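You operate a simulated robot arm through the tools that you are given. There is no shell and no other tool.

The job below is to be done with a simulated robot arm. You get a single attempt, and the scene is never put back.

Task
Move the bent orange pipe from the lower cage to the wooden board.
Fine: draw the black slide bolt and drop the gate; stand the pipe up; then close the gate and push the bolt home. Set down upright: what you pick out. Where these are worked on the way, their far stop is far enough and under half their travel is too little: black slide bolt.

Only the result counts: the job must be done as asked and must still hold three seconds after the hand-in. Knocking over, shifting, dropping, spilling or breaking anything else fails it.

Robot
A 7-joint arm with a three-finger gripper, on a carriage that runs on a rail from [-0.011, -1.023] to [0.016, 1.457] (x, y) and turns from -221 to 111 degrees about z. Base frame: it is fixed where the carriage stands at the start and does not move with it; the origin is on the floor, on the carriage's upright axis, x ahead of it, y to its left, z up. Lengths are in m, angles in degrees, forces in N, time in s.
With the tool pointing down near the work surface it reaches from about 0.1 to 0.66 m from the robot's upright axis, wherever it stands. Its first joint turns from -115.0 to 115.0 degrees. Places, roughly: black slide bolt [0.6, -0.4, 0.7]; gate of the lower cage [0.6, -0.7, 0.6]; wooden board on the cage [0.7, 0.2, 0.8]. Payload 2.69 kg.
The TCP is the grasp point between the finger pads, 0.03 m short of the fingertips. In the tool frame z runs along the fingers and y along their closing line. The gripper opens to 0.128 m. The gripper's body begins 0.117 m behind the TCP.
Orientation is that of the tool frame in the base frame, as a unit quaternion [x, y, z, w]. With the fingers straight down and closing along the base's y, the tool's x points along the base's -x, its y along +y and its z along -z.

Tools
- The arm moves only by the tool send_rows. Its arguments are lists of equal length, an entry for each row: "linear": the shift along the tool's x, y, z in units of 20 mm (1.0 is 20 mm), a list of three; "angular": the turn, a rotation vector about the tool's x, y, z in units of 8 degrees (1.0 is 8 degrees), a list of three; "claw": the gripper command, from -1 (shut) to 1 (fully open), values between in proportion. In form: {"linear": [[dx, dy, dz], ...], "angular": [[ax, ay, az], ...], "claw": [claw, ...]}. A call has 1 to 20 rows; each row shifts and turns the commanded pose from where the row before left it, along the tool's axes as they then stand. A call with a number of a shift or a turn outside -1 to 1 is refused whole. Each row takes 0.2 s and may step no farther than 0.05 m and 8.6 degrees from the row before; otherwise, or with a gripper value out of range, the whole call is refused. A pose out of reach is approached as far as the arm can. The call stops where the force on the tool passes 80 N (or 10 N more than at its start, if that is more) or the arm is blocked; 0.2 s more then pass. Each finger halts on what it meets, pressing with about 25 N; the grip force reading is that of the motor and also rises with nothing between the fingers. The clock runs only during rows and for 0.2 s after the last one: add rows that do not move to give the fingers time. It gives the time, the measured TCP pose, the force on the tool (base axes), the opening and the grip force at its end, in the units of the frame above (readings bear some noise), with the torque about the TCP (base axes, N m) and any sound that the robot's microphone picked up.
- Cameras (640 x 400 px; columns grow to the right, rows downward): "scene" is now at [-0.0019, 0.1154, 1.5638]; the picture's right is [-0.69, -0.73, 0.00], its down [-0.52, 0.49, -0.69] and it looks along [0.51, -0.48, -0.72] (base axes); focal length 262 px, centre (320, 200). "wrist" rides on the gripper at [0.058, 0.054, -0.131] in the tool frame; the picture's right is [-0.68, 0.74, 0.00], its down [-0.62, -0.57, -0.55] and it looks along [-0.40, -0.37, 0.84] (tool axes); focal length 234 px, centre (320, 200). There is no depth. A picture from a camera that has moved, and an enlarged one, comes with that camera's place and axes in the base frame and with its lens.
- capture(camera): a new picture of that camera. It takes no simulated time.
- slide_trunk(by): slides the trunk up (or, below 0, down) by that many m; the arm and the scene camera ride with it, the base frame stays. It gives what a move gives, with no picture.
- base_move(legs): drives the robot by 1 to 6 legs, each [ahead, left, turn to the left] in m, m and degrees, along the robot's own axes; the way and the turn of a leg run together, so that a leg with both is an arc; at most 1.5 m and 180 degrees a leg. The arm and the cameras ride along, it lands a little off, and it stops where it bumps. It keeps to its track: a leg is cut to what the track allows. It gives what a move gives.
- aim_head(pan, tilt): turns the head with the scene camera to pan (to the left, within 155 degrees either way) and tilt (down, from -29 to 69), counted from straight ahead of the robot. It gives what a move gives.
- enlarge(camera, box): a new picture of the part [left, top, right, bottom] of that camera's present view, enlarged. It takes no simulated time.
- finish_job(): hands the job in; it is judged then, once.

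Places have to be worked out from the pictures, the camera data and where the tool is seen. Open the gripper and draw the arm clear of the work before you hand the job in, unless the task says otherwise.

The tools are called after "Call:" as name(argument=value, ...) on one line, values as JSON. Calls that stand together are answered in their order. send_rows: Moves the arm, as the interface text tells. Its arguments: {"type":"object","properties":{"linear":{"type":"array"},"angular":{"type":"array"},"claw":{"type":"array"}},"required":["linear","angular","claw"]} The other tools are called the same way: slide_trunk (by) slides the trunk up or down; base_move (legs) drives the base; aim_head (pan, tilt) turns the head that bears the scene camera; capture (camera) takes a picture; enlarge (camera, box) takes an enlarged picture of a part of a camera's view; finish_job () hands the job in.

At the start:

```text
time: 0.0
tool_pos: [0.1976, -0.3837, 0.9418]
orientation: [0.0, 1.0, 0.0, 0.0]
force: [-0.1, -0.1, -0.6]
wrist_torque: [-0.02, 0.0, 0.02]
finger_gap: 0.1283
gripper_force: 0.1
trunk travel left (down, up): [-0.725, 0.265]
robot x, y, heading: [0.0028, -0.0004, -0.1]
head pan, tilt: [-43.3, 46.0]
```

scene: 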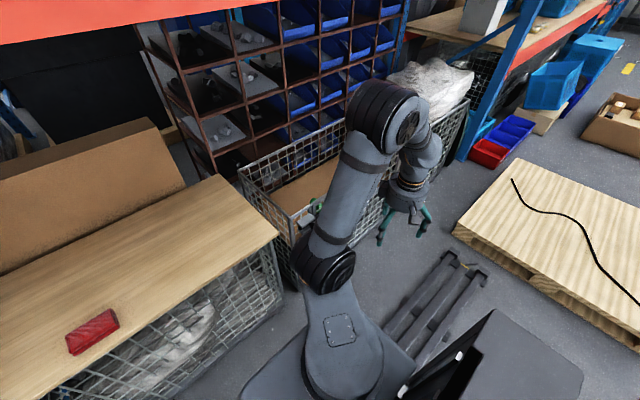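
wrist: 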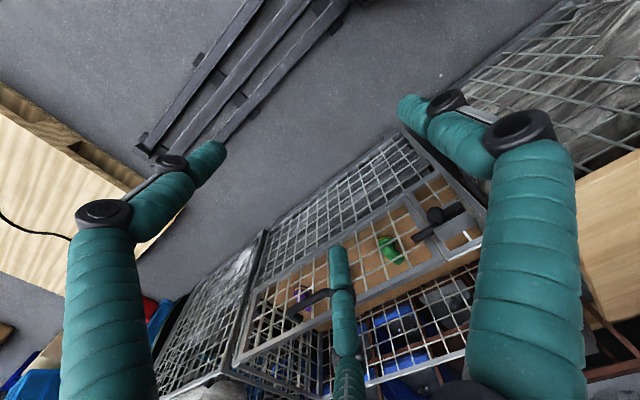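

The first pictures show the lower cage ahead-right with a gate facing the robot, and the arm blocking part of the view. I'll take enlarged views to find the bolt, the gate and the pipe.

Call:
enlarge(camera="scene", box=[220, 100, 480, 300])

Call:
enlarge(camera="wrist", box=[220, 80, 540, 400])

```text
2.00 times, centred on (350, 200) of scene
camera zoom: at [-0.0019, 0.1154, 1.5638], right [-0.69, -0.73, 0.0], down [-0.52, 0.49, -0.69], along [0.51, -0.48, -0.72], focal length 523 px, centre (260, 200)
```

zoom: 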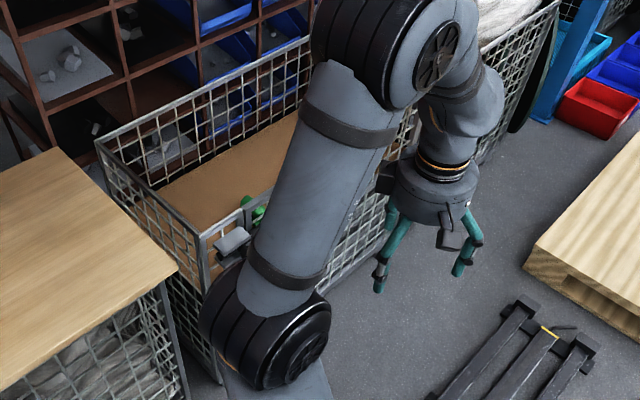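

```text
1.25 times, centred on (380, 240) of wrist
camera zoom: at [0.1405, -0.3292, 1.0718], right [0.68, 0.74, 0.0], down [0.62, -0.57, 0.55], along [0.4, -0.37, -0.84], focal length 293 px, centre (245, 150)
```

zoom: 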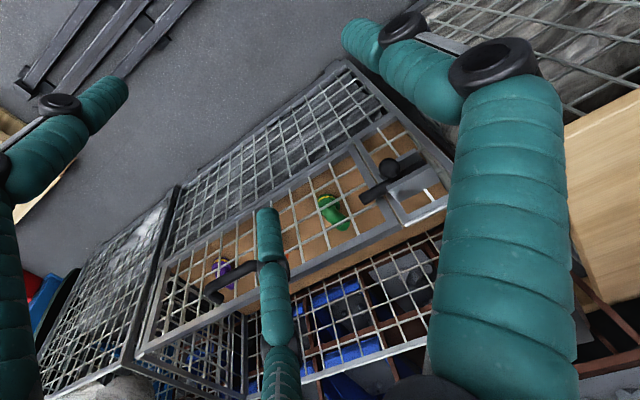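

The gate seems to be the upper part of the cage's front, with the bolt at its left end and a handle farther right. I'll turn the head to view the cage from other angles before I drive.

Call:
aim_head(pan=-75, tilt=40)

Call:
capture(camera="scene")

Call:
aim_head(pan=0, tilt=45)

Call:
capture(camera="scene")

```text
time: 1.0
tool_pos: [0.1977, -0.3842, 0.941]
orientation: [0.0, 1.0, 0.0, -0.001]
force: [-0.3, 0.3, -0.3]
wrist_torque: [0.02, 0.03, 0.01]
finger_gap: 0.1278
gripper_force: 0.1
trunk travel left (down, up): [-0.725, 0.265]
robot x, y, heading: [-0.0005, -0.0032, 0.0]
head pan, tilt: [-75.0, 40.0]
```

```text
taken
camera scene: at [-0.0384, 0.0886, 1.5724], right [-0.97, -0.26, 0.0], down [-0.17, 0.62, -0.77], along [0.2, -0.74, -0.64], focal length 262 px, centre (320, 200)
```

scene: 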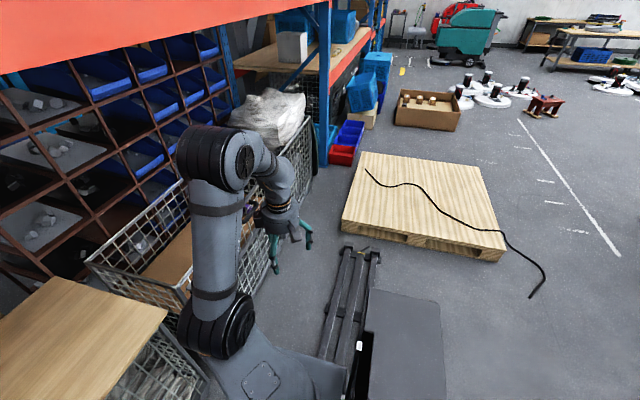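

```text
time: 2.4
tool_pos: [0.1981, -0.3835, 0.9409]
orientation: [0.0, 1.0, -0.001, 0.0]
force: [0.0, -0.1, -0.3]
wrist_torque: [0.02, 0.0, 0.02]
finger_gap: 0.1278
gripper_force: 0.1
trunk travel left (down, up): [-0.725, 0.265]
robot x, y, heading: [0.001, -0.0004, 0.3]
head pan, tilt: [0.0, 45.0]
```

```text
taken
camera scene: at [0.0208, 0.1706, 1.5652], right [0.0, -1.0, 0.0], down [-0.71, 0.0, -0.71], along [0.71, 0.0, -0.71], focal length 262 px, centre (320, 200)
```

scene: 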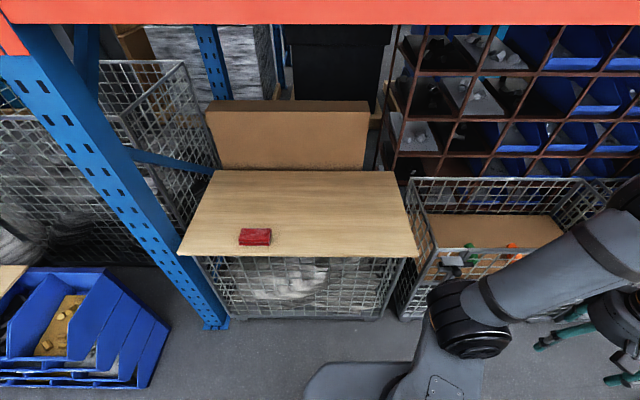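

The board spans about x 0.51–0.97, y −0.17 to 0.65, with a red box near (0.60, 0.41). I'll enlarge the lower cage now.

Call:
enlarge(camera="scene", box=[390, 160, 640, 340])

Call:
aim_head(pan=-30, tilt=50)

Call:
capture(camera="scene")

```text
2.22 times, centred on (515, 250) of scene
camera zoom: at [0.0208, 0.1706, 1.5652], right [0.0, -1.0, 0.0], down [-0.71, 0.0, -0.71], along [0.71, 0.0, -0.71], focal length 582 px, centre (-113, 89)
```

zoom: 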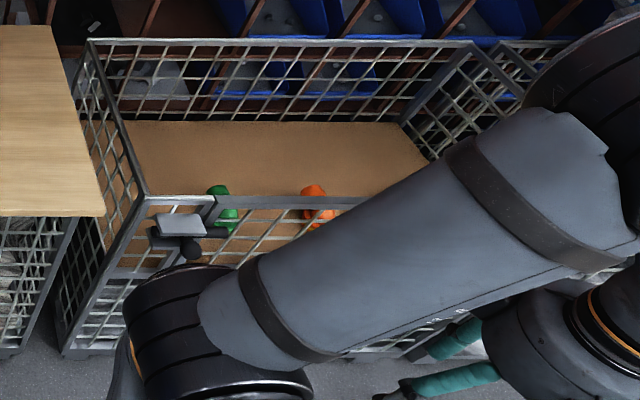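

```text
time: 3.4
tool_pos: [0.1976, -0.3831, 0.941]
orientation: [0.0, 1.0, -0.001, 0.0]
force: [0.2, 0.5, 0.4]
wrist_torque: [-0.03, -0.03, -0.01]
finger_gap: 0.1282
gripper_force: 0.1
trunk travel left (down, up): [-0.725, 0.265]
robot x, y, heading: [-0.0015, 0.0014, -0.2]
head pan, tilt: [-30.0, 50.0]
```

```text
taken
camera scene: at [0.0062, 0.1322, 1.5583], right [-0.5, -0.87, 0.0], down [-0.66, 0.38, -0.64], along [0.56, -0.32, -0.77], focal length 262 px, centre (320, 200)
```

scene: 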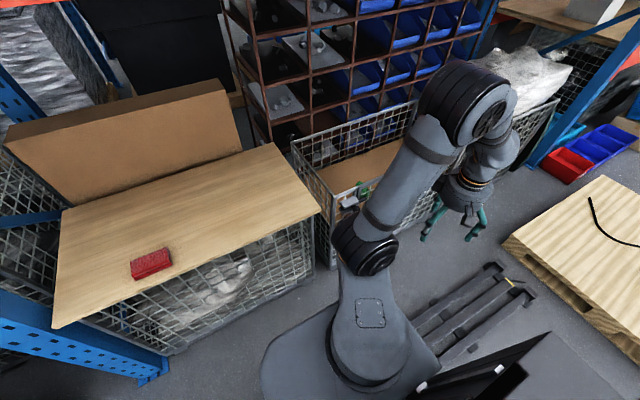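

The lower cage has an open-topped look with several coloured pipes standing on an inner floor, but the arm hides the orange one. I'll drive along the rail to about y = −0.65 and look from there; the arm is well short of the cage at x < 0.4.

Call:
base_move(legs=[[0, -0.3, 0]])

Call:
aim_head(pan=0, tilt=45)

Call:
capture(camera="scene")

Call:
capture(camera="wrist")

```text
time: 5.4
tool_pos: [0.1956, -0.6704, 0.9401]
orientation: [0.001, 1.0, 0.0, -0.001]
force: [0.8, -0.7, 0.0]
wrist_torque: [0.05, 0.0, -0.04]
finger_gap: 0.1278
gripper_force: 0.1
trunk travel left (down, up): [-0.725, 0.265]
robot x, y, heading: [0.0021, -0.2854, 0.0]
head pan, tilt: [-30.0, 50.0]
```

```text
time: 6.3
tool_pos: [0.1946, -0.6703, 0.9414]
orientation: [0.001, 1.0, 0.0, 0.001]
force: [0.8, -0.7, 0.6]
wrist_torque: [-0.03, 0.01, -0.02]
finger_gap: 0.1279
gripper_force: 0.0
trunk travel left (down, up): [-0.725, 0.265]
robot x, y, heading: [-0.0043, -0.2877, 0.1]
head pan, tilt: [0.0, 45.0]
```

```text
taken
camera scene: at [0.0177, -0.1164, 1.5652], right [0.0, -1.0, 0.0], down [-0.71, 0.0, -0.71], along [0.71, 0.0, -0.71], focal length 262 px, centre (320, 200)
```

scene: 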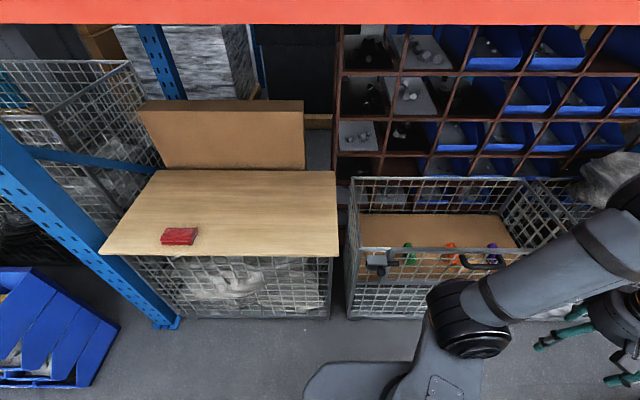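

```text
taken
camera wrist: at [0.1374, -0.6161, 1.0718], right [0.68, 0.74, 0.0], down [0.62, -0.57, 0.55], along [0.4, -0.37, -0.84], focal length 234 px, centre (320, 200)
```

wrist: 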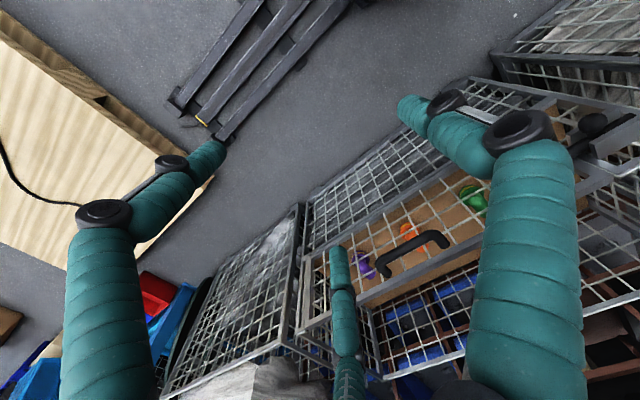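

Call:
enlarge(camera="scene", box=[330, 160, 600, 330])

Call:
enlarge(camera="wrist", box=[300, 80, 520, 340])

```text
2.35 times, centred on (465, 245) of scene
camera zoom: at [0.0177, -0.1164, 1.5652], right [0.0, -1.0, 0.0], down [-0.71, 0.0, -0.71], along [0.71, 0.0, -0.71], focal length 616 px, centre (-21, 94)
```

zoom: 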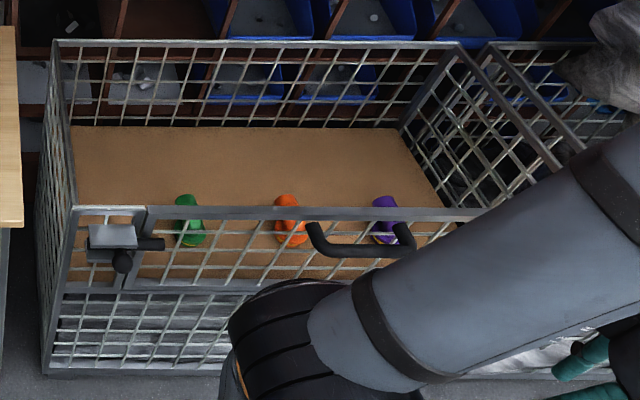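

```text
1.54 times, centred on (410, 210) of wrist
camera zoom: at [0.1374, -0.6161, 1.0718], right [0.68, 0.74, 0.0], down [0.62, -0.57, 0.55], along [0.4, -0.37, -0.84], focal length 360 px, centre (182, 185)
```

zoom: 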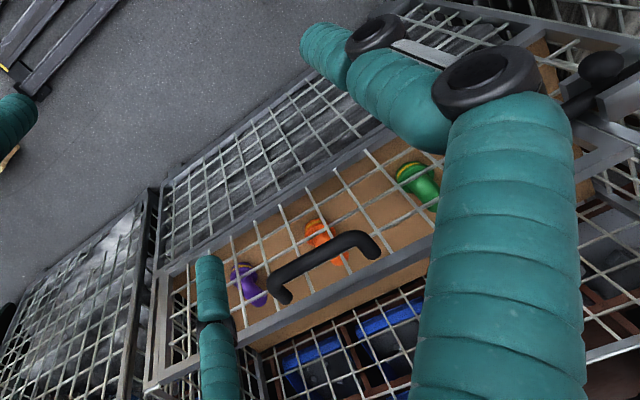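

All three pipes stand or lie just behind the gate on a cardboard floor; the orange one is in the middle, and the bolt's housing appears to sit on the fixed left panel. I'll zoom in hard on the bolt and the pipe.

Call:
enlarge(camera="scene", box=[345, 240, 425, 290])

Call:
enlarge(camera="scene", box=[400, 225, 520, 300])

Call:
enlarge(camera="wrist", box=[360, 190, 480, 265])

```text
8.00 times, centred on (385, 265) of scene
camera zoom: at [0.0177, -0.1164, 1.5652], right [0.0, -1.0, 0.0], down [-0.71, 0.0, -0.71], along [0.71, 0.0, -0.71], focal length 2094 px, centre (-200, -320)
```

zoom: 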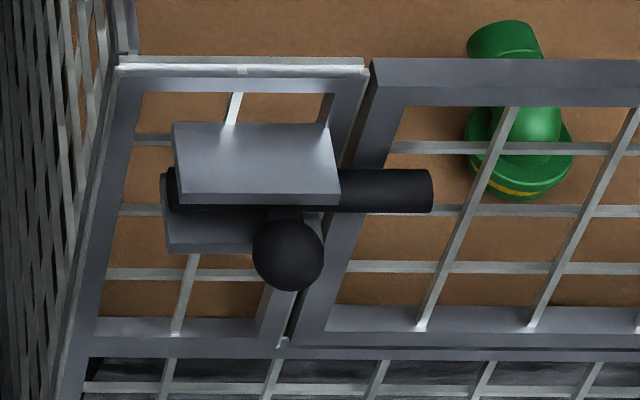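

```text
5.33 times, centred on (460, 262) of scene
camera zoom: at [0.0177, -0.1164, 1.5652], right [0.0, -1.0, 0.0], down [-0.71, 0.0, -0.71], along [0.71, 0.0, -0.71], focal length 1396 px, centre (-427, -133)
```

zoom: 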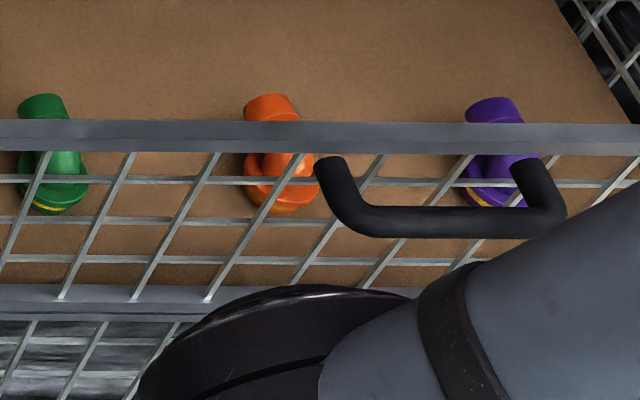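

```text
5.33 times, centred on (420, 228) of wrist
camera zoom: at [0.1374, -0.6161, 1.0718], right [0.68, 0.74, 0.0], down [0.62, -0.57, 0.55], along [0.4, -0.37, -0.84], focal length 1249 px, centre (-213, 53)
```

zoom: 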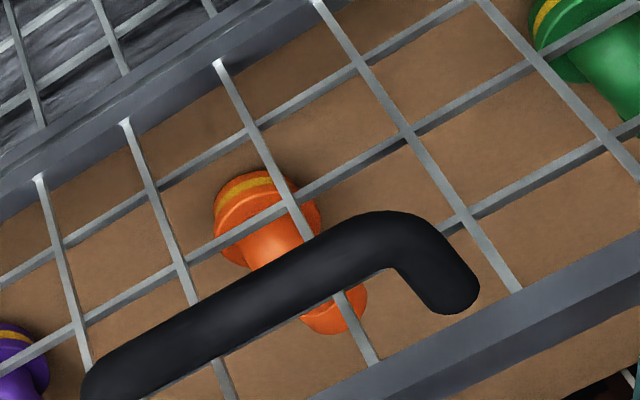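

Triangulating from the two views: bolt knob about (0.537, −0.352, 0.654), gate handle bar about x 0.53, y −0.65…−0.80, z 0.71, and the orange pipe near (0.735, −0.746, 0.49). I'll shut the fingers and bring them, pointing down, to above the gate side of the knob.

Call:
send_rows(linear=[[-0.97, 0.76, 0.3], [-0.97, 0.76, 0.3], [-0.97, 0.76, 0.3], [-0.97, 0.76, 0.3], [-0.97, 0.76, 0.3], [-0.97, 0.76, 0.3], [-0.97, 0.76, 0.3], [-0.97, 0.76, 0.3], [-0.97, 0.76, 0.3], [-0.97, 0.76, 0.3], [-0.97, 0.76, 0.3], [-0.97, 0.76, 0.3], [-0.97, 0.76, 0.3], [-0.97, 0.76, 0.3], [-0.97, 0.76, 0.3], [-0.97, 0.76, 0.3], [0, 0, 0]], angular=[[0, 0, 0], [0, 0, 0], [0, 0, 0], [0, 0, 0], [0, 0, 0], [0, 0, 0], [0, 0, 0], [0, 0, 0], [0, 0, 0], [0, 0, 0], [0, 0, 0], [0, 0, 0], [0, 0, 0], [0, 0, 0], [0, 0, 0], [0, 0, 0], [0, 0, 0]], claw=[-1, -1, -1, -1, -1, -1, -1, -1, -1, -1, -1, -1, -1, -1, -1, -1, -1])

Call:
capture(camera="scene")

Call:
capture(camera="wrist")

```text
time: 9.9
tool_pos: [0.5051, -0.428, 0.8442]
orientation: [-0.001, 1.0, 0.0, 0.0]
force: [-0.7, 0.2, -0.1]
wrist_torque: [0.0, -0.01, -0.02]
finger_gap: 0.0024
gripper_force: 24.8
trunk travel left (down, up): [-0.725, 0.265]
robot x, y, heading: [-0.003, -0.2832, 0.0]
head pan, tilt: [0.0, 45.0]
```

```text
taken
camera scene: at [0.0173, -0.1166, 1.5652], right [0.0, -1.0, 0.0], down [-0.71, 0.0, -0.71], along [0.71, 0.0, -0.71], focal length 262 px, centre (320, 200)
```

scene: 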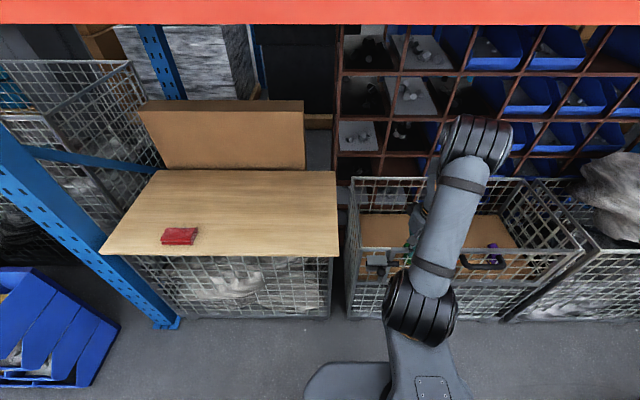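

```text
taken
camera wrist: at [0.4463, -0.3743, 0.9754], right [0.68, 0.74, 0.0], down [0.62, -0.57, 0.55], along [0.4, -0.37, -0.84], focal length 234 px, centre (320, 200)
```

wrist: 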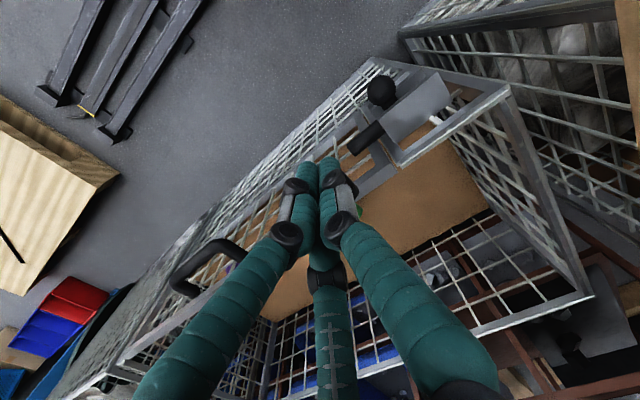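

The fingers are shut at (0.505, −0.428, 0.844), and the wrist view puts the knob at about (0.532, −0.350, 0.654), matching my estimate. I'll descend on its gate side, stopping a bit above the knob to check.

Call:
send_rows(linear=[[-0.1375, 0.2, 0.9], [-0.1375, 0.2, 0.9], [-0.1375, 0.2, 0.9], [-0.1375, 0.2, 0.9], [-0.1375, 0.2, 0.9], [-0.1375, 0.2, 0.9], [-0.1375, 0.2, 0.9], [-0.1375, 0.2, 0.9], [0, 0, 0]], angular=[[0, 0, 0], [0, 0, 0], [0, 0, 0], [0, 0, 0], [0, 0, 0], [0, 0, 0], [0, 0, 0], [0, 0, 0], [0, 0, 0]], claw=[-1, -1, -1, -1, -1, -1, -1, -1, -1])

Call:
enlarge(camera="scene", box=[345, 230, 425, 290])

Call:
capture(camera="wrist")

```text
time: 11.9
tool_pos: [0.526, -0.3932, 0.7034]
orientation: [0.0, 1.0, 0.0, 0.0]
force: [-0.4, 0.2, -0.1]
wrist_torque: [0.0, -0.02, 0.02]
finger_gap: 0.0022
gripper_force: 24.4
trunk travel left (down, up): [-0.725, 0.265]
robot x, y, heading: [-0.0052, -0.2857, 0.4]
head pan, tilt: [0.0, 45.0]
```

```text
6.67 times, centred on (385, 260) of scene
camera zoom: at [0.0174, -0.1163, 1.5652], right [0.0, -1.0, 0.0], down [-0.71, 0.0, -0.71], along [0.71, 0.0, -0.71], focal length 1745 px, centre (-113, -200)
```

zoom: 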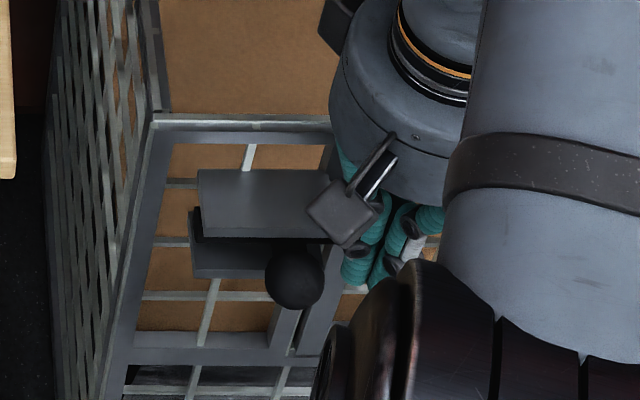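

```text
taken
camera wrist: at [0.4696, -0.3385, 0.8332], right [0.68, 0.74, 0.0], down [0.62, -0.57, 0.55], along [0.4, -0.37, -0.84], focal length 234 px, centre (320, 200)
```

wrist: 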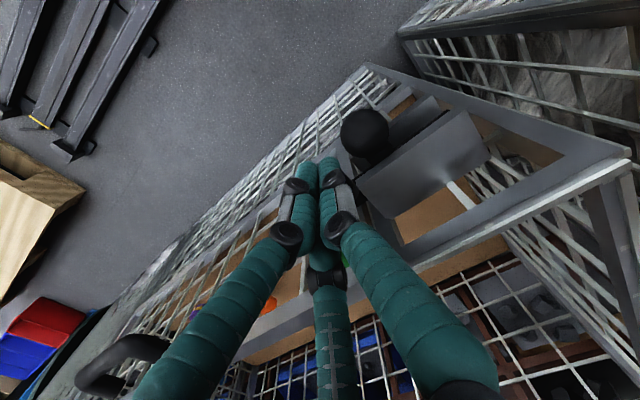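

The tool is at the knob's gate side at (0.526, −0.393, 0.703). The wrist view shows a third finger-like part on the far side, so I'll look closer to be sure it clears the gate rim.

Call:
enlarge(camera="wrist", box=[240, 80, 480, 380])

Call:
aim_head(pan=-20, tilt=45)

Call:
enlarge(camera="scene", box=[220, 150, 420, 320])

```text
1.33 times, centred on (360, 230) of wrist
camera zoom: at [0.4696, -0.3385, 0.8332], right [0.68, 0.74, 0.0], down [0.62, -0.57, 0.55], along [0.4, -0.37, -0.84], focal length 312 px, centre (267, 160)
```

zoom: 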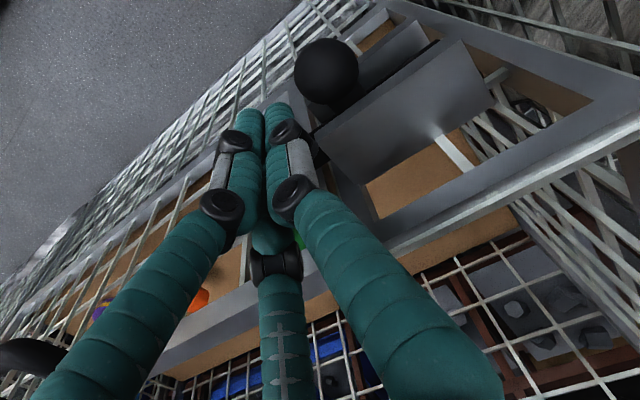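

```text
time: 12.8
tool_pos: [0.527, -0.3933, 0.7025]
orientation: [0.0, 1.0, 0.0, 0.001]
force: [-0.7, 0.8, -0.5]
wrist_torque: [-0.04, -0.04, 0.01]
finger_gap: 0.0024
gripper_force: 24.8
trunk travel left (down, up): [-0.725, 0.265]
robot x, y, heading: [-0.0031, -0.2868, 0.1]
head pan, tilt: [-20.0, 45.0]
```

```text
2.35 times, centred on (320, 235) of scene
camera zoom: at [0.0128, -0.144, 1.5652], right [-0.34, -0.94, 0.0], down [-0.66, 0.24, -0.71], along [0.66, -0.24, -0.71], focal length 616 px, centre (320, 118)
```

zoom: 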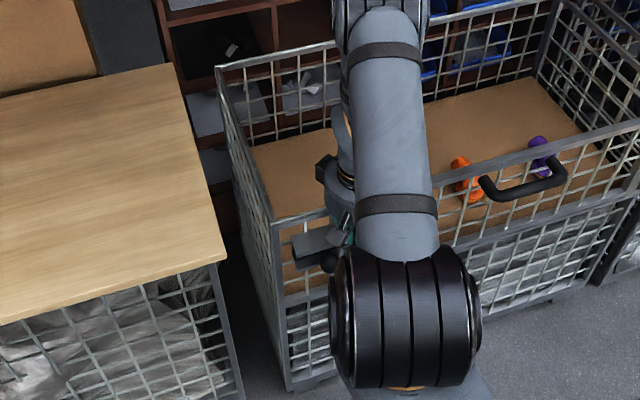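

The central part lies on the tool axis well behind the fingertips, so going down vertically is clear. I'll descend to tip height z ≈ 0.635 beside the knob.

Call:
send_rows(linear=[[0, 0, 0.7], [0, 0, 0.7], [0, 0, 0.6], [0, 0, 0]], angular=[[0, 0, 0], [0, 0, 0], [0, 0, 0], [0, 0, 0]], claw=[-1, -1, -1, -1])

Call:
capture(camera="wrist")

```text
time: 13.8
tool_pos: [0.5276, -0.3924, 0.6621]
orientation: [0.0, 1.0, 0.0, -0.001]
force: [-0.5, 0.6, -0.3]
wrist_torque: [0.02, -0.02, 0.04]
finger_gap: 0.0022
gripper_force: 24.9
trunk travel left (down, up): [-0.725, 0.265]
robot x, y, heading: [-0.0013, -0.2883, -0.2]
head pan, tilt: [-20.0, 45.0]
```

```text
taken
camera wrist: at [0.4703, -0.3395, 0.7923], right [0.68, 0.74, 0.0], down [0.62, -0.57, 0.55], along [0.4, -0.37, -0.84], focal length 234 px, centre (320, 200)
```

wrist: 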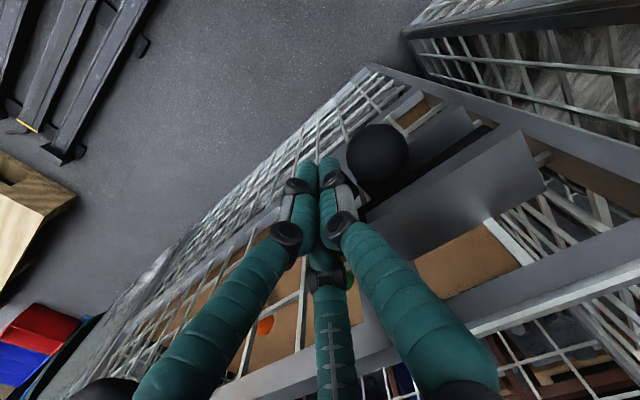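

The fingertips are beside the knob with no contact yet. I'll push left (+y) in small rows and watch the force.

Call:
send_rows(linear=[[0, 0.5, 0], [0, 0.5, 0], [0, 0.5, 0], [0, 0, 0]], angular=[[0, 0, 0], [0, 0, 0], [0, 0, 0], [0, 0, 0]], claw=[-1, -1, -1, -1])

Call:
capture(camera="wrist")

```text
time: 14.8
tool_pos: [0.5271, -0.3709, 0.6619]
orientation: [0.005, 1.0, 0.001, 0.0]
force: [-6.6, -31.7, 3.5]
wrist_torque: [0.96, -0.29, -0.54]
finger_gap: 0.0022
gripper_force: 24.8
trunk travel left (down, up): [-0.725, 0.265]
robot x, y, heading: [-0.0022, -0.2913, 0.0]
head pan, tilt: [-20.0, 45.0]
```

```text
taken
camera wrist: at [0.4697, -0.3165, 0.7928], right [0.68, 0.73, 0.0], down [0.61, -0.57, 0.55], along [0.4, -0.37, -0.84], focal length 234 px, centre (320, 200)
```

wrist: 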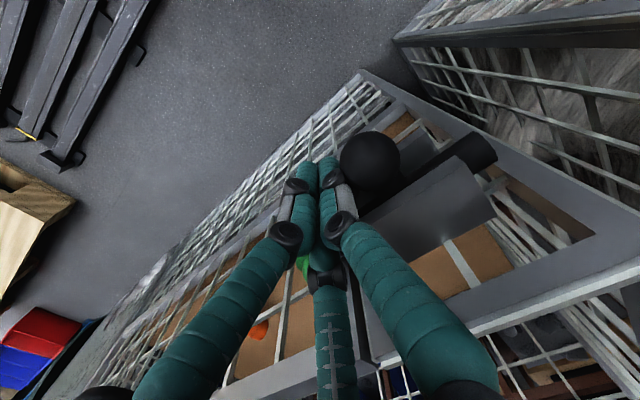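

The bolt is sliding (its left end now sticks out), with about 32 N of resistance. I'll keep pushing.

Call:
send_rows(linear=[[0, 0.5, 0], [0, 0.5, 0], [0, 0.5, 0], [0, 0, 0]], angular=[[0, 0, 0], [0, 0, 0], [0, 0, 0], [0, 0, 0]], claw=[-1, -1, -1, -1])

Call:
capture(camera="wrist")

```text
time: 15.3
tool_pos: [0.5268, -0.3707, 0.6616]
orientation: [0.026, 1.0, -0.001, 0.003]
force: [-4.9, -21.3, -1.2]
wrist_torque: [0.64, -0.17, -0.41]
finger_gap: 0.0024
gripper_force: 26.0
trunk travel left (down, up): [-0.725, 0.265]
robot x, y, heading: [-0.0049, -0.2889, -0.4]
head pan, tilt: [-20.0, 45.0]
stopped in row 2: the force on the tool passed its limit at 86 N (the readings are from after the stop); the commanded pose is now the measured one
```

```text
taken
camera wrist: at [0.4713, -0.3127, 0.7922], right [0.71, 0.7, 0.0], down [0.58, -0.6, 0.55], along [0.39, -0.39, -0.83], focal length 234 px, centre (320, 200)
```

wrist: 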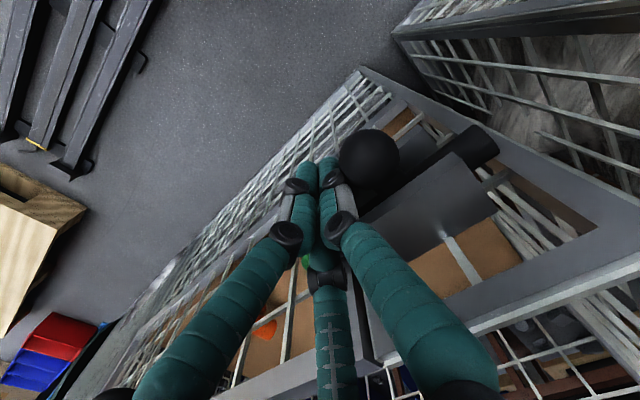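

The push stopped at 86 N with no further motion; I estimate the knob moved from y −0.351 to about −0.333. I'll inspect closely whether the rod clears the gate edge or something else is blocking.

Call:
enlarge(camera="wrist", box=[280, 90, 520, 260])

Call:
aim_head(pan=10, tilt=50)

Call:
enlarge(camera="scene", box=[360, 180, 480, 280])

```text
2.35 times, centred on (400, 175) of wrist
camera zoom: at [0.4713, -0.3127, 0.7922], right [0.71, 0.7, 0.0], down [0.58, -0.6, 0.55], along [0.39, -0.39, -0.83], focal length 551 px, centre (132, 259)
```

zoom: 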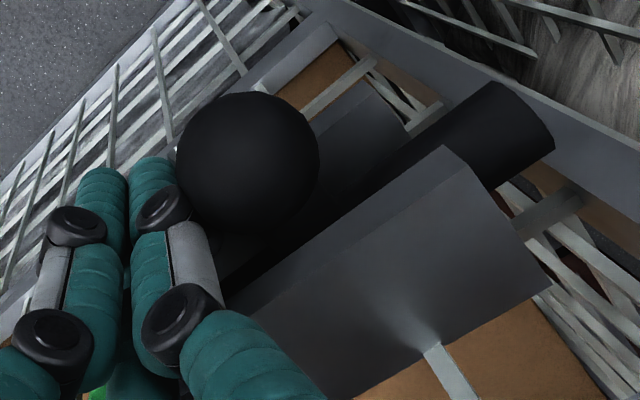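

```text
time: 16.3
tool_pos: [0.5273, -0.3691, 0.6628]
orientation: [0.023, 1.0, 0.0, 0.003]
force: [-8.0, -30.7, -2.3]
wrist_torque: [0.96, -0.2, -0.63]
finger_gap: 0.0022
gripper_force: 25.3
trunk travel left (down, up): [-0.725, 0.265]
robot x, y, heading: [-0.0028, -0.2886, -0.4]
head pan, tilt: [10.0, 50.0]
```

```text
4.00 times, centred on (420, 230) of scene
camera zoom: at [0.0121, -0.1082, 1.5588], right [0.17, -0.99, 0.0], down [-0.75, -0.13, -0.64], along [0.63, 0.11, -0.77], focal length 1047 px, centre (-80, 80)
```

zoom: 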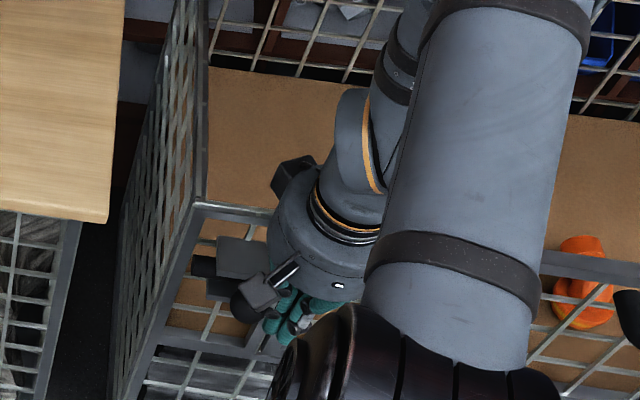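

The contact force direction fits finger-on-knob contact only. I'll back the fingers off to the right and up a bit and then look at the bolt from the scene camera to see how far it has moved.

Call:
send_rows(linear=[[0, -0.7, 0], [0, -0.5, -0.5], [0, 0, -1], [0, 0, -1], [0, -0.5, -1], [0.5, -1, -1], [0.5, -1, -1], [1, -1, -1], [1, -1, -1], [1, -1, -1], [0, 0, 0]], angular=[[0, 0, 0], [0, 0, 0], [0, 0, 0], [0, 0, 0], [0, 0, 0], [0, 0, 0], [0, 0, 0], [0, 0, 0], [0, 0, 0], [0, 0, 0], [0, 0, 0]], claw=[-1, -1, -1, -1, -1, -1, -1, -1, -1, -1, -1])

Call:
aim_head(pan=0, tilt=45)

Call:
enlarge(camera="scene", box=[345, 240, 425, 290])

Call:
capture(camera="wrist")

```text
time: 18.7
tool_pos: [0.441, -0.4968, 0.8363]
orientation: [0.02, 1.0, -0.001, 0.003]
force: [0.5, -0.9, -0.4]
wrist_torque: [0.0, -0.01, 0.01]
finger_gap: 0.0023
gripper_force: 25.1
trunk travel left (down, up): [-0.725, 0.265]
robot x, y, heading: [-0.0034, -0.2877, -0.4]
head pan, tilt: [10.0, 50.0]
```

```text
time: 19.4
tool_pos: [0.4419, -0.4955, 0.8371]
orientation: [0.02, 1.0, -0.001, 0.003]
force: [0.8, 0.2, -0.2]
wrist_torque: [0.0, -0.02, 0.0]
finger_gap: 0.0022
gripper_force: 25.1
trunk travel left (down, up): [-0.725, 0.265]
robot x, y, heading: [-0.0032, -0.2908, -0.3]
head pan, tilt: [0.0, 45.0]
```

```text
8.00 times, centred on (385, 265) of scene
camera zoom: at [0.0184, -0.1172, 1.5651], right [0.0, -1.0, 0.0], down [-0.71, 0.0, -0.71], along [0.71, 0.0, -0.71], focal length 2094 px, centre (-200, -320)
```

zoom: 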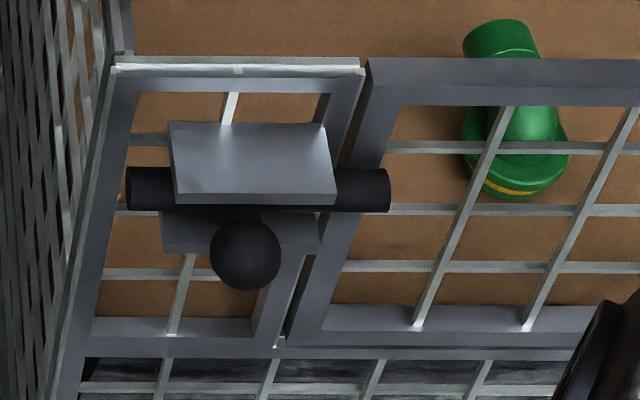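

```text
taken
camera wrist: at [0.3843, -0.4403, 0.9664], right [0.7, 0.71, 0.0], down [0.59, -0.59, 0.55], along [0.39, -0.39, -0.83], focal length 234 px, centre (320, 200)
```

wrist: 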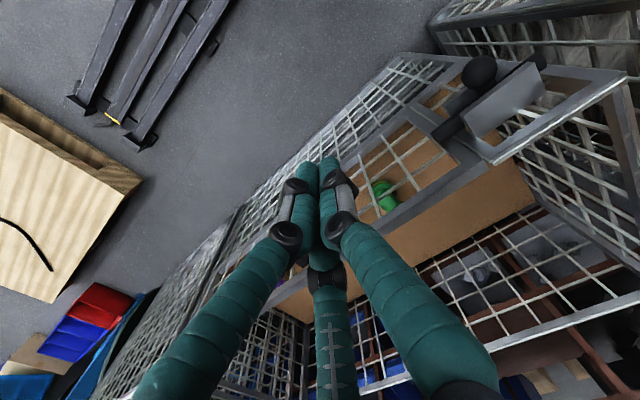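

The bolt has moved about 21 mm, but its rod still covers the gate post, so it isn't fully drawn; the knob now sits mid-housing. I suspect the far-side third finger hit the housing's end, so I'll open the gripper and study its real shape.

Call:
send_rows(linear=[[0, 0, 0], [0, 0, 0], [0, 0, 0], [0, 0, 0], [0, 0, 0], [0, 0, 0], [0, 0, 0]], angular=[[0, 0, 0], [0, 0, 0], [0, 0, 0], [0, 0, 0], [0, 0, 0], [0, 0, 0], [0, 0, 0]], claw=[0, 0, 0, 0, 0, 0, 0])

Call:
capture(camera="wrist")

Call:
enlarge(camera="scene", box=[380, 100, 540, 300])

```text
time: 21.0
tool_pos: [0.4408, -0.4966, 0.8353]
orientation: [0.019, 1.0, -0.001, 0.003]
force: [-0.5, -0.4, 0.1]
wrist_torque: [0.0, 0.02, 0.01]
finger_gap: 0.064
gripper_force: 0.0
trunk travel left (down, up): [-0.725, 0.265]
robot x, y, heading: [-0.0035, -0.2875, -0.5]
head pan, tilt: [0.0, 45.0]
```

```text
taken
camera wrist: at [0.3842, -0.4403, 0.9665], right [0.7, 0.71, 0.0], down [0.59, -0.59, 0.55], along [0.39, -0.39, -0.83], focal length 234 px, centre (320, 200)
```

wrist: 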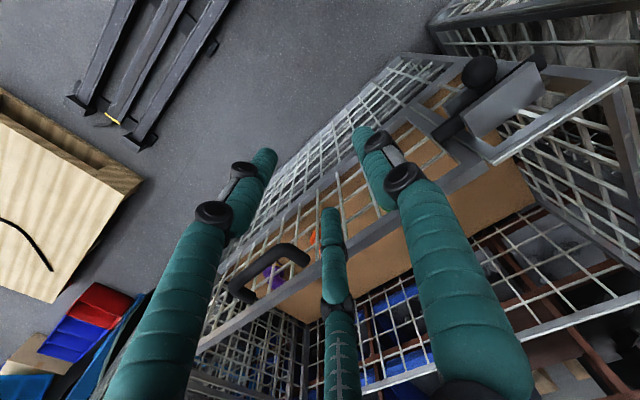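

```text
2.00 times, centred on (460, 200) of scene
camera zoom: at [0.0183, -0.1173, 1.5652], right [0.0, -1.0, 0.0], down [-0.71, 0.0, -0.71], along [0.71, 0.0, -0.71], focal length 523 px, centre (40, 200)
```

zoom: 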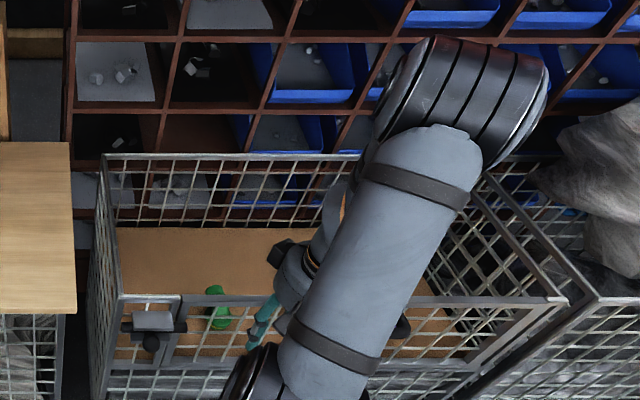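

The gripper is really a three-finger centric one (fingers at tool angles 90°, 210°, 330°), and the earlier torque reading puts the jam contact near (0.553, −0.36, 0.69): the far finger hit the housing's end. I'll instead point the tool forward and grip the knob from the front; first I'll start tilting the tool at a clear spot.

Call:
send_rows(linear=[[-0.59, 0.9, 0.2], [-0.59, 0.9, 0.2], [-0.59, 0.9, 0.2], [-0.59, 0.9, 0.2], [-0.59, 0.9, 0.2], [0, 0, 0], [0, 0, 0], [0, 0, 0], [0, 0, 0], [0, 0, 0], [0, 0, 0], [0, 0, 0]], angular=[[0, 0, -0.275], [0, 0, 0], [0, 0, 0], [0, 0, 0], [0, 0, 0], [0, -1, 0], [0, -1, 0], [0, -1, 0], [0, -1, 0], [0, -1, 0], [0, -1, 0], [0, 0, 0]], claw=[0, 0, 0, 0, 0, 0, 0, 0, 0, 0, 0, 0])

Call:
capture(camera="scene")

Call:
capture(camera="wrist")

```text
time: 23.6
tool_pos: [0.5272, -0.431, 0.8098]
orientation: [0.0, 0.943, 0.0, 0.334]
force: [-0.9, -0.8, -0.5]
wrist_torque: [-0.04, -0.02, -0.02]
finger_gap: 0.0639
gripper_force: 0.0
out of reach, approached as far as the arm can: row 6, 7, 8, 9, 10
trunk travel left (down, up): [-0.725, 0.265]
robot x, y, heading: [-0.0006, -0.286, -0.3]
head pan, tilt: [0.0, 45.0]
```

```text
taken
camera scene: at [0.0183, -0.1154, 1.5646], right [0.0, -1.0, 0.0], down [-0.71, 0.0, -0.71], along [0.71, 0.0, -0.71], focal length 262 px, centre (320, 200)
```

scene: 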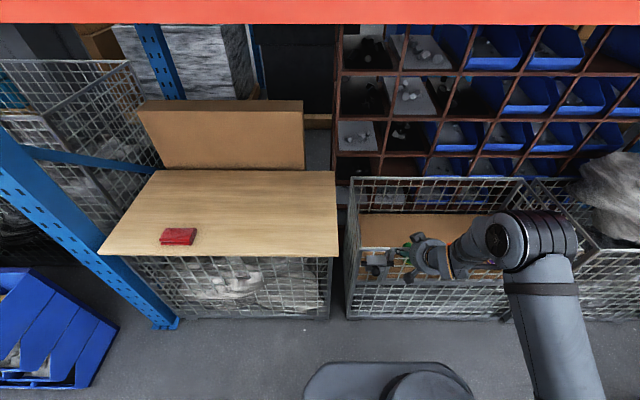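

```text
taken
camera wrist: at [0.4001, -0.3775, 0.8741], right [0.52, 0.74, 0.43], down [0.13, -0.57, 0.81], along [0.84, -0.37, -0.4], focal length 234 px, centre (320, 200)
```

wrist: 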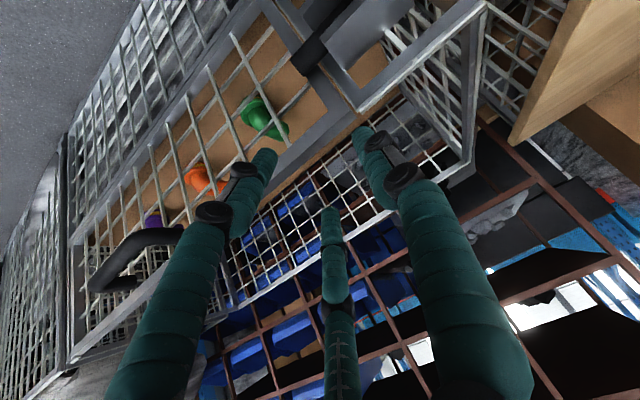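

The arm changed posture (elbow to the right) and rows were partly out of reach; tilt is now about 39°. I'll hold still for a moment to read the settled pose.

Call:
send_rows(linear=[[0, 0, 0], [0, 0, 0], [0, 0, 0]], angular=[[0, 0, 0], [0, 0, 0], [0, 0, 0]], claw=[0, 0, 0])

Call:
aim_head(pan=-40, tilt=40)

Call:
capture(camera="scene")

```text
time: 24.4
tool_pos: [0.5288, -0.4298, 0.8103]
orientation: [-0.002, 0.943, 0.002, 0.333]
force: [0.4, 0.9, 0.3]
wrist_torque: [0.01, 0.01, -0.02]
finger_gap: 0.0643
gripper_force: 0.0
trunk travel left (down, up): [-0.725, 0.265]
robot x, y, heading: [-0.0024, -0.2907, -0.2]
head pan, tilt: [0.0, 45.0]
```

```text
time: 25.5
tool_pos: [0.5263, -0.4289, 0.8089]
orientation: [-0.003, 0.943, 0.002, 0.333]
force: [-0.1, 0.0, -0.2]
wrist_torque: [-0.02, 0.01, -0.01]
finger_gap: 0.0642
gripper_force: 0.0
trunk travel left (down, up): [-0.725, 0.265]
robot x, y, heading: [-0.0009, -0.2889, -0.3]
head pan, tilt: [-40.0, 40.0]
```

```text
taken
camera scene: at [0.0019, -0.1718, 1.5725], right [-0.64, -0.76, 0.0], down [-0.49, 0.41, -0.77], along [0.59, -0.49, -0.64], focal length 262 px, centre (320, 200)
```

scene: 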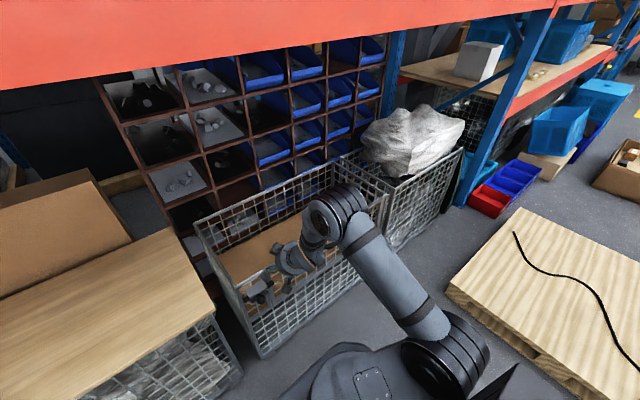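

The posture is stable with no contact. I'll continue tilting the tool toward horizontal a few rows at a time here, above the cage rim.

Call:
send_rows(linear=[[0, 0, 0], [0, 0, 0], [0, 0, 0], [0, 0, 0]], angular=[[0, -1, 0], [0, -1, 0], [0, -1, 0], [0, 0, 0]], claw=[0, 0, 0, 0])

Call:
capture(camera="scene")

```text
time: 26.5
tool_pos: [0.5279, -0.4267, 0.8104]
orientation: [-0.005, 0.853, 0.004, 0.522]
force: [0.4, -0.3, 0.5]
wrist_torque: [-0.03, 0.0, -0.01]
finger_gap: 0.064
gripper_force: 0.0
trunk travel left (down, up): [-0.725, 0.265]
robot x, y, heading: [-0.0064, -0.2867, -0.1]
head pan, tilt: [-40.0, 40.0]
```

```text
taken
camera scene: at [0.0017, -0.1718, 1.5723], right [-0.65, -0.76, 0.0], down [-0.49, 0.41, -0.77], along [0.59, -0.49, -0.64], focal length 262 px, centre (320, 200)
```

scene: 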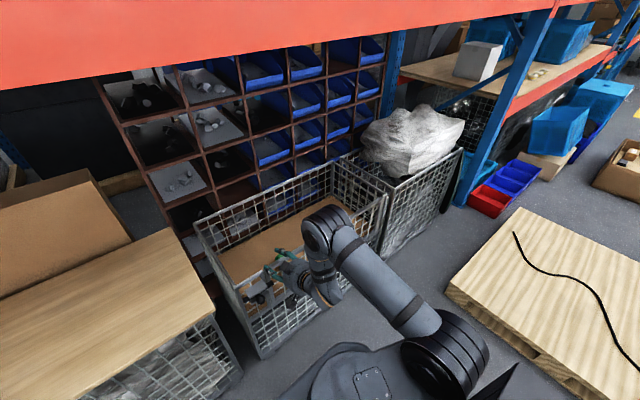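

Tilt is now about 63° with no contact. I'll finish rotating to nearly horizontal.

Call:
send_rows(linear=[[-0.3, 0, -0.3], [-0.3, 0, -0.3], [-0.3, 0, -0.3], [0, 0, 0]], angular=[[0, -1, 0], [0, -1, 0], [0, -1, 0], [0, 0, 0]], claw=[0, 0, 0, 0])

Call:
aim_head(pan=0, tilt=45)

Call:
capture(camera="scene")

Call:
capture(camera="wrist")

```text
time: 27.5
tool_pos: [0.5193, -0.4244, 0.8339]
orientation: [-0.005, 0.725, 0.007, 0.689]
force: [-0.2, 0.5, -0.5]
wrist_torque: [-0.02, 0.0, -0.01]
finger_gap: 0.0638
gripper_force: 0.1
trunk travel left (down, up): [-0.725, 0.265]
robot x, y, heading: [-0.0022, -0.2862, -0.3]
head pan, tilt: [-40.0, 40.0]
```

```text
time: 28.6
tool_pos: [0.5177, -0.4248, 0.8327]
orientation: [-0.005, 0.726, 0.005, 0.687]
force: [0.2, 0.1, -0.1]
wrist_torque: [0.02, -0.05, 0.01]
finger_gap: 0.064
gripper_force: 0.1
trunk travel left (down, up): [-0.725, 0.265]
robot x, y, heading: [-0.0035, -0.2889, -0.2]
head pan, tilt: [0.0, 45.0]
```

```text
taken
camera scene: at [0.0183, -0.1173, 1.566], right [0.0, -1.0, 0.0], down [-0.71, 0.0, -0.71], along [0.71, 0.0, -0.71], focal length 262 px, centre (320, 200)
```

scene: 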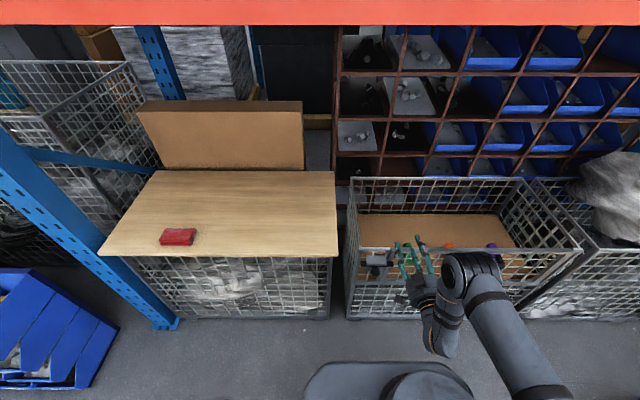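

```text
taken
camera wrist: at [0.3839, -0.3723, 0.781], right [0.03, 0.74, 0.68], down [-0.5, -0.57, 0.64], along [0.86, -0.36, 0.36], focal length 234 px, centre (320, 200)
```

wrist: 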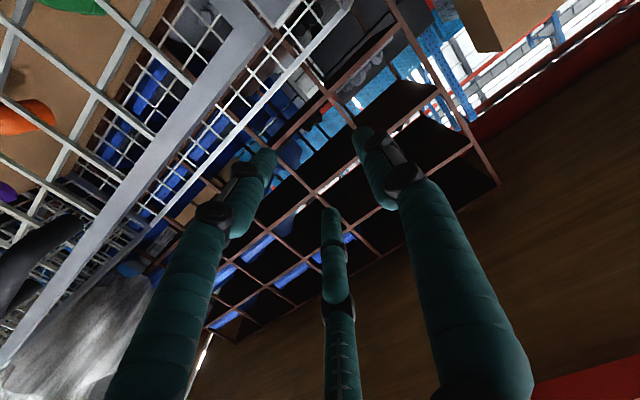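

The tool now points forward (about 87° tilt) at (0.518, −0.425, 0.833), and the elbow is to the right near y −0.6. I'll move back, left and down toward a spot in front of the knob, in two halves.

Call:
send_rows(linear=[[0.5, 0.5, -0.7], [0.8, 0.5, -0.7], [0.95, 0.5, -0.6], [0.95, 0.5, -0.5], [0.95, 0.5, -0.5], [0, 0, 0]], angular=[[0, 0, 0], [0, 0, 0], [0, 0, 0], [0, 0, 0], [0, 0, 0], [0, 0, 0]], claw=[0, 0, 0, 0, 0, 0])

Call:
capture(camera="scene")

```text
time: 29.6
tool_pos: [0.4744, -0.4499, 0.783]
orientation: [0.043, 0.72, -0.039, 0.692]
force: [-0.3, -0.3, -0.3]
wrist_torque: [0.0, 0.01, -0.01]
finger_gap: 0.0644
gripper_force: 0.1
trunk travel left (down, up): [-0.725, 0.265]
robot x, y, heading: [-0.0009, -0.2879, -0.1]
head pan, tilt: [0.0, 45.0]
stopped in row 5: the arm was blocked; the commanded pose is now the measured one
```

```text
taken
camera scene: at [0.0185, -0.1172, 1.5686], right [0.0, -1.0, 0.0], down [-0.71, 0.0, -0.71], along [0.71, 0.0, -0.71], focal length 262 px, centre (320, 200)
```

scene: 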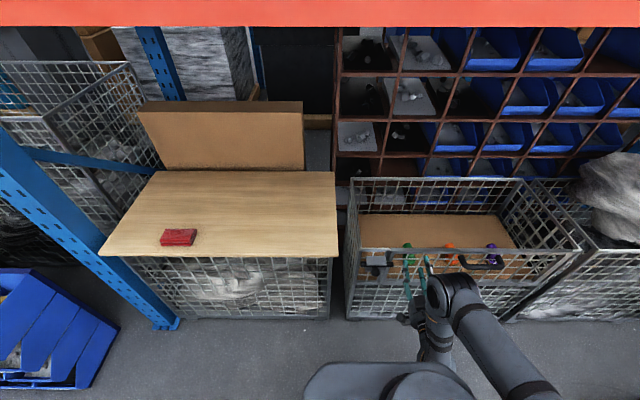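

The arm blocked itself (no tool force), cramped too close to its own column. I'll back out of that pose, then drive the base to the right so the hand can reach the bolt from farther off.

Call:
send_rows(linear=[[-0.8, 0, 0.5], [-0.8, 0, 0.6], [-0.8, 0, 0.6], [-0.8, 0, 0.5], [0, 0, 0]], angular=[[0, 0, 0], [0, 0, 0], [0, 0, 0], [0, 0, 0], [0, 0, 0]], claw=[0, 0, 0, 0, 0])

Call:
capture(camera="scene")

```text
time: 30.8
tool_pos: [0.5254, -0.447, 0.8387]
orientation: [0.037, 0.724, -0.033, 0.688]
force: [-0.2, -0.6, -0.7]
wrist_torque: [0.03, 0.0, -0.04]
finger_gap: 0.0641
gripper_force: 0.1
trunk travel left (down, up): [-0.725, 0.265]
robot x, y, heading: [-0.0005, -0.285, -0.2]
head pan, tilt: [0.0, 45.0]
```

```text
taken
camera scene: at [0.0183, -0.1173, 1.5649], right [0.0, -1.0, 0.0], down [-0.71, 0.0, -0.71], along [0.71, 0.0, -0.71], focal length 262 px, centre (320, 200)
```

scene: 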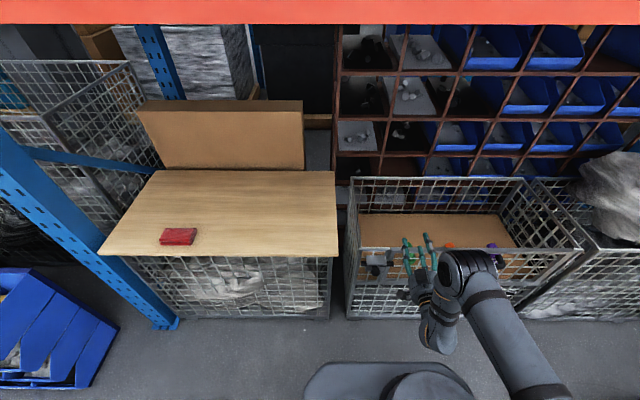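

Backed out cleanly. Now I'll drive the base 0.36 m to the right along the rail with the hand above the rim height.

Call:
base_move(legs=[[0, -0.36, 0]])

Call:
capture(camera="scene")

```text
time: 33.1
tool_pos: [0.5195, -0.8101, 0.8406]
orientation: [0.041, 0.722, -0.036, 0.69]
force: [-1.0, 0.8, -0.3]
wrist_torque: [0.0, 0.01, 0.02]
finger_gap: 0.0641
gripper_force: 0.1
trunk travel left (down, up): [-0.725, 0.265]
robot x, y, heading: [-0.0053, -0.6448, -0.5]
head pan, tilt: [0.0, 45.0]
```

```text
taken
camera scene: at [0.0152, -0.4751, 1.565], right [-0.01, -1.0, 0.0], down [-0.71, 0.01, -0.71], along [0.71, -0.01, -0.71], focal length 262 px, centre (320, 200)
```

scene: 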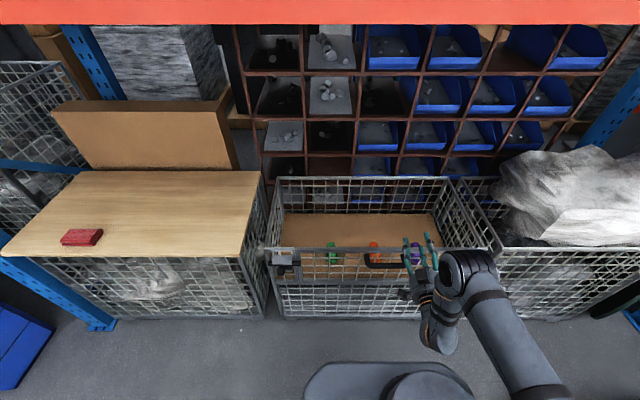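

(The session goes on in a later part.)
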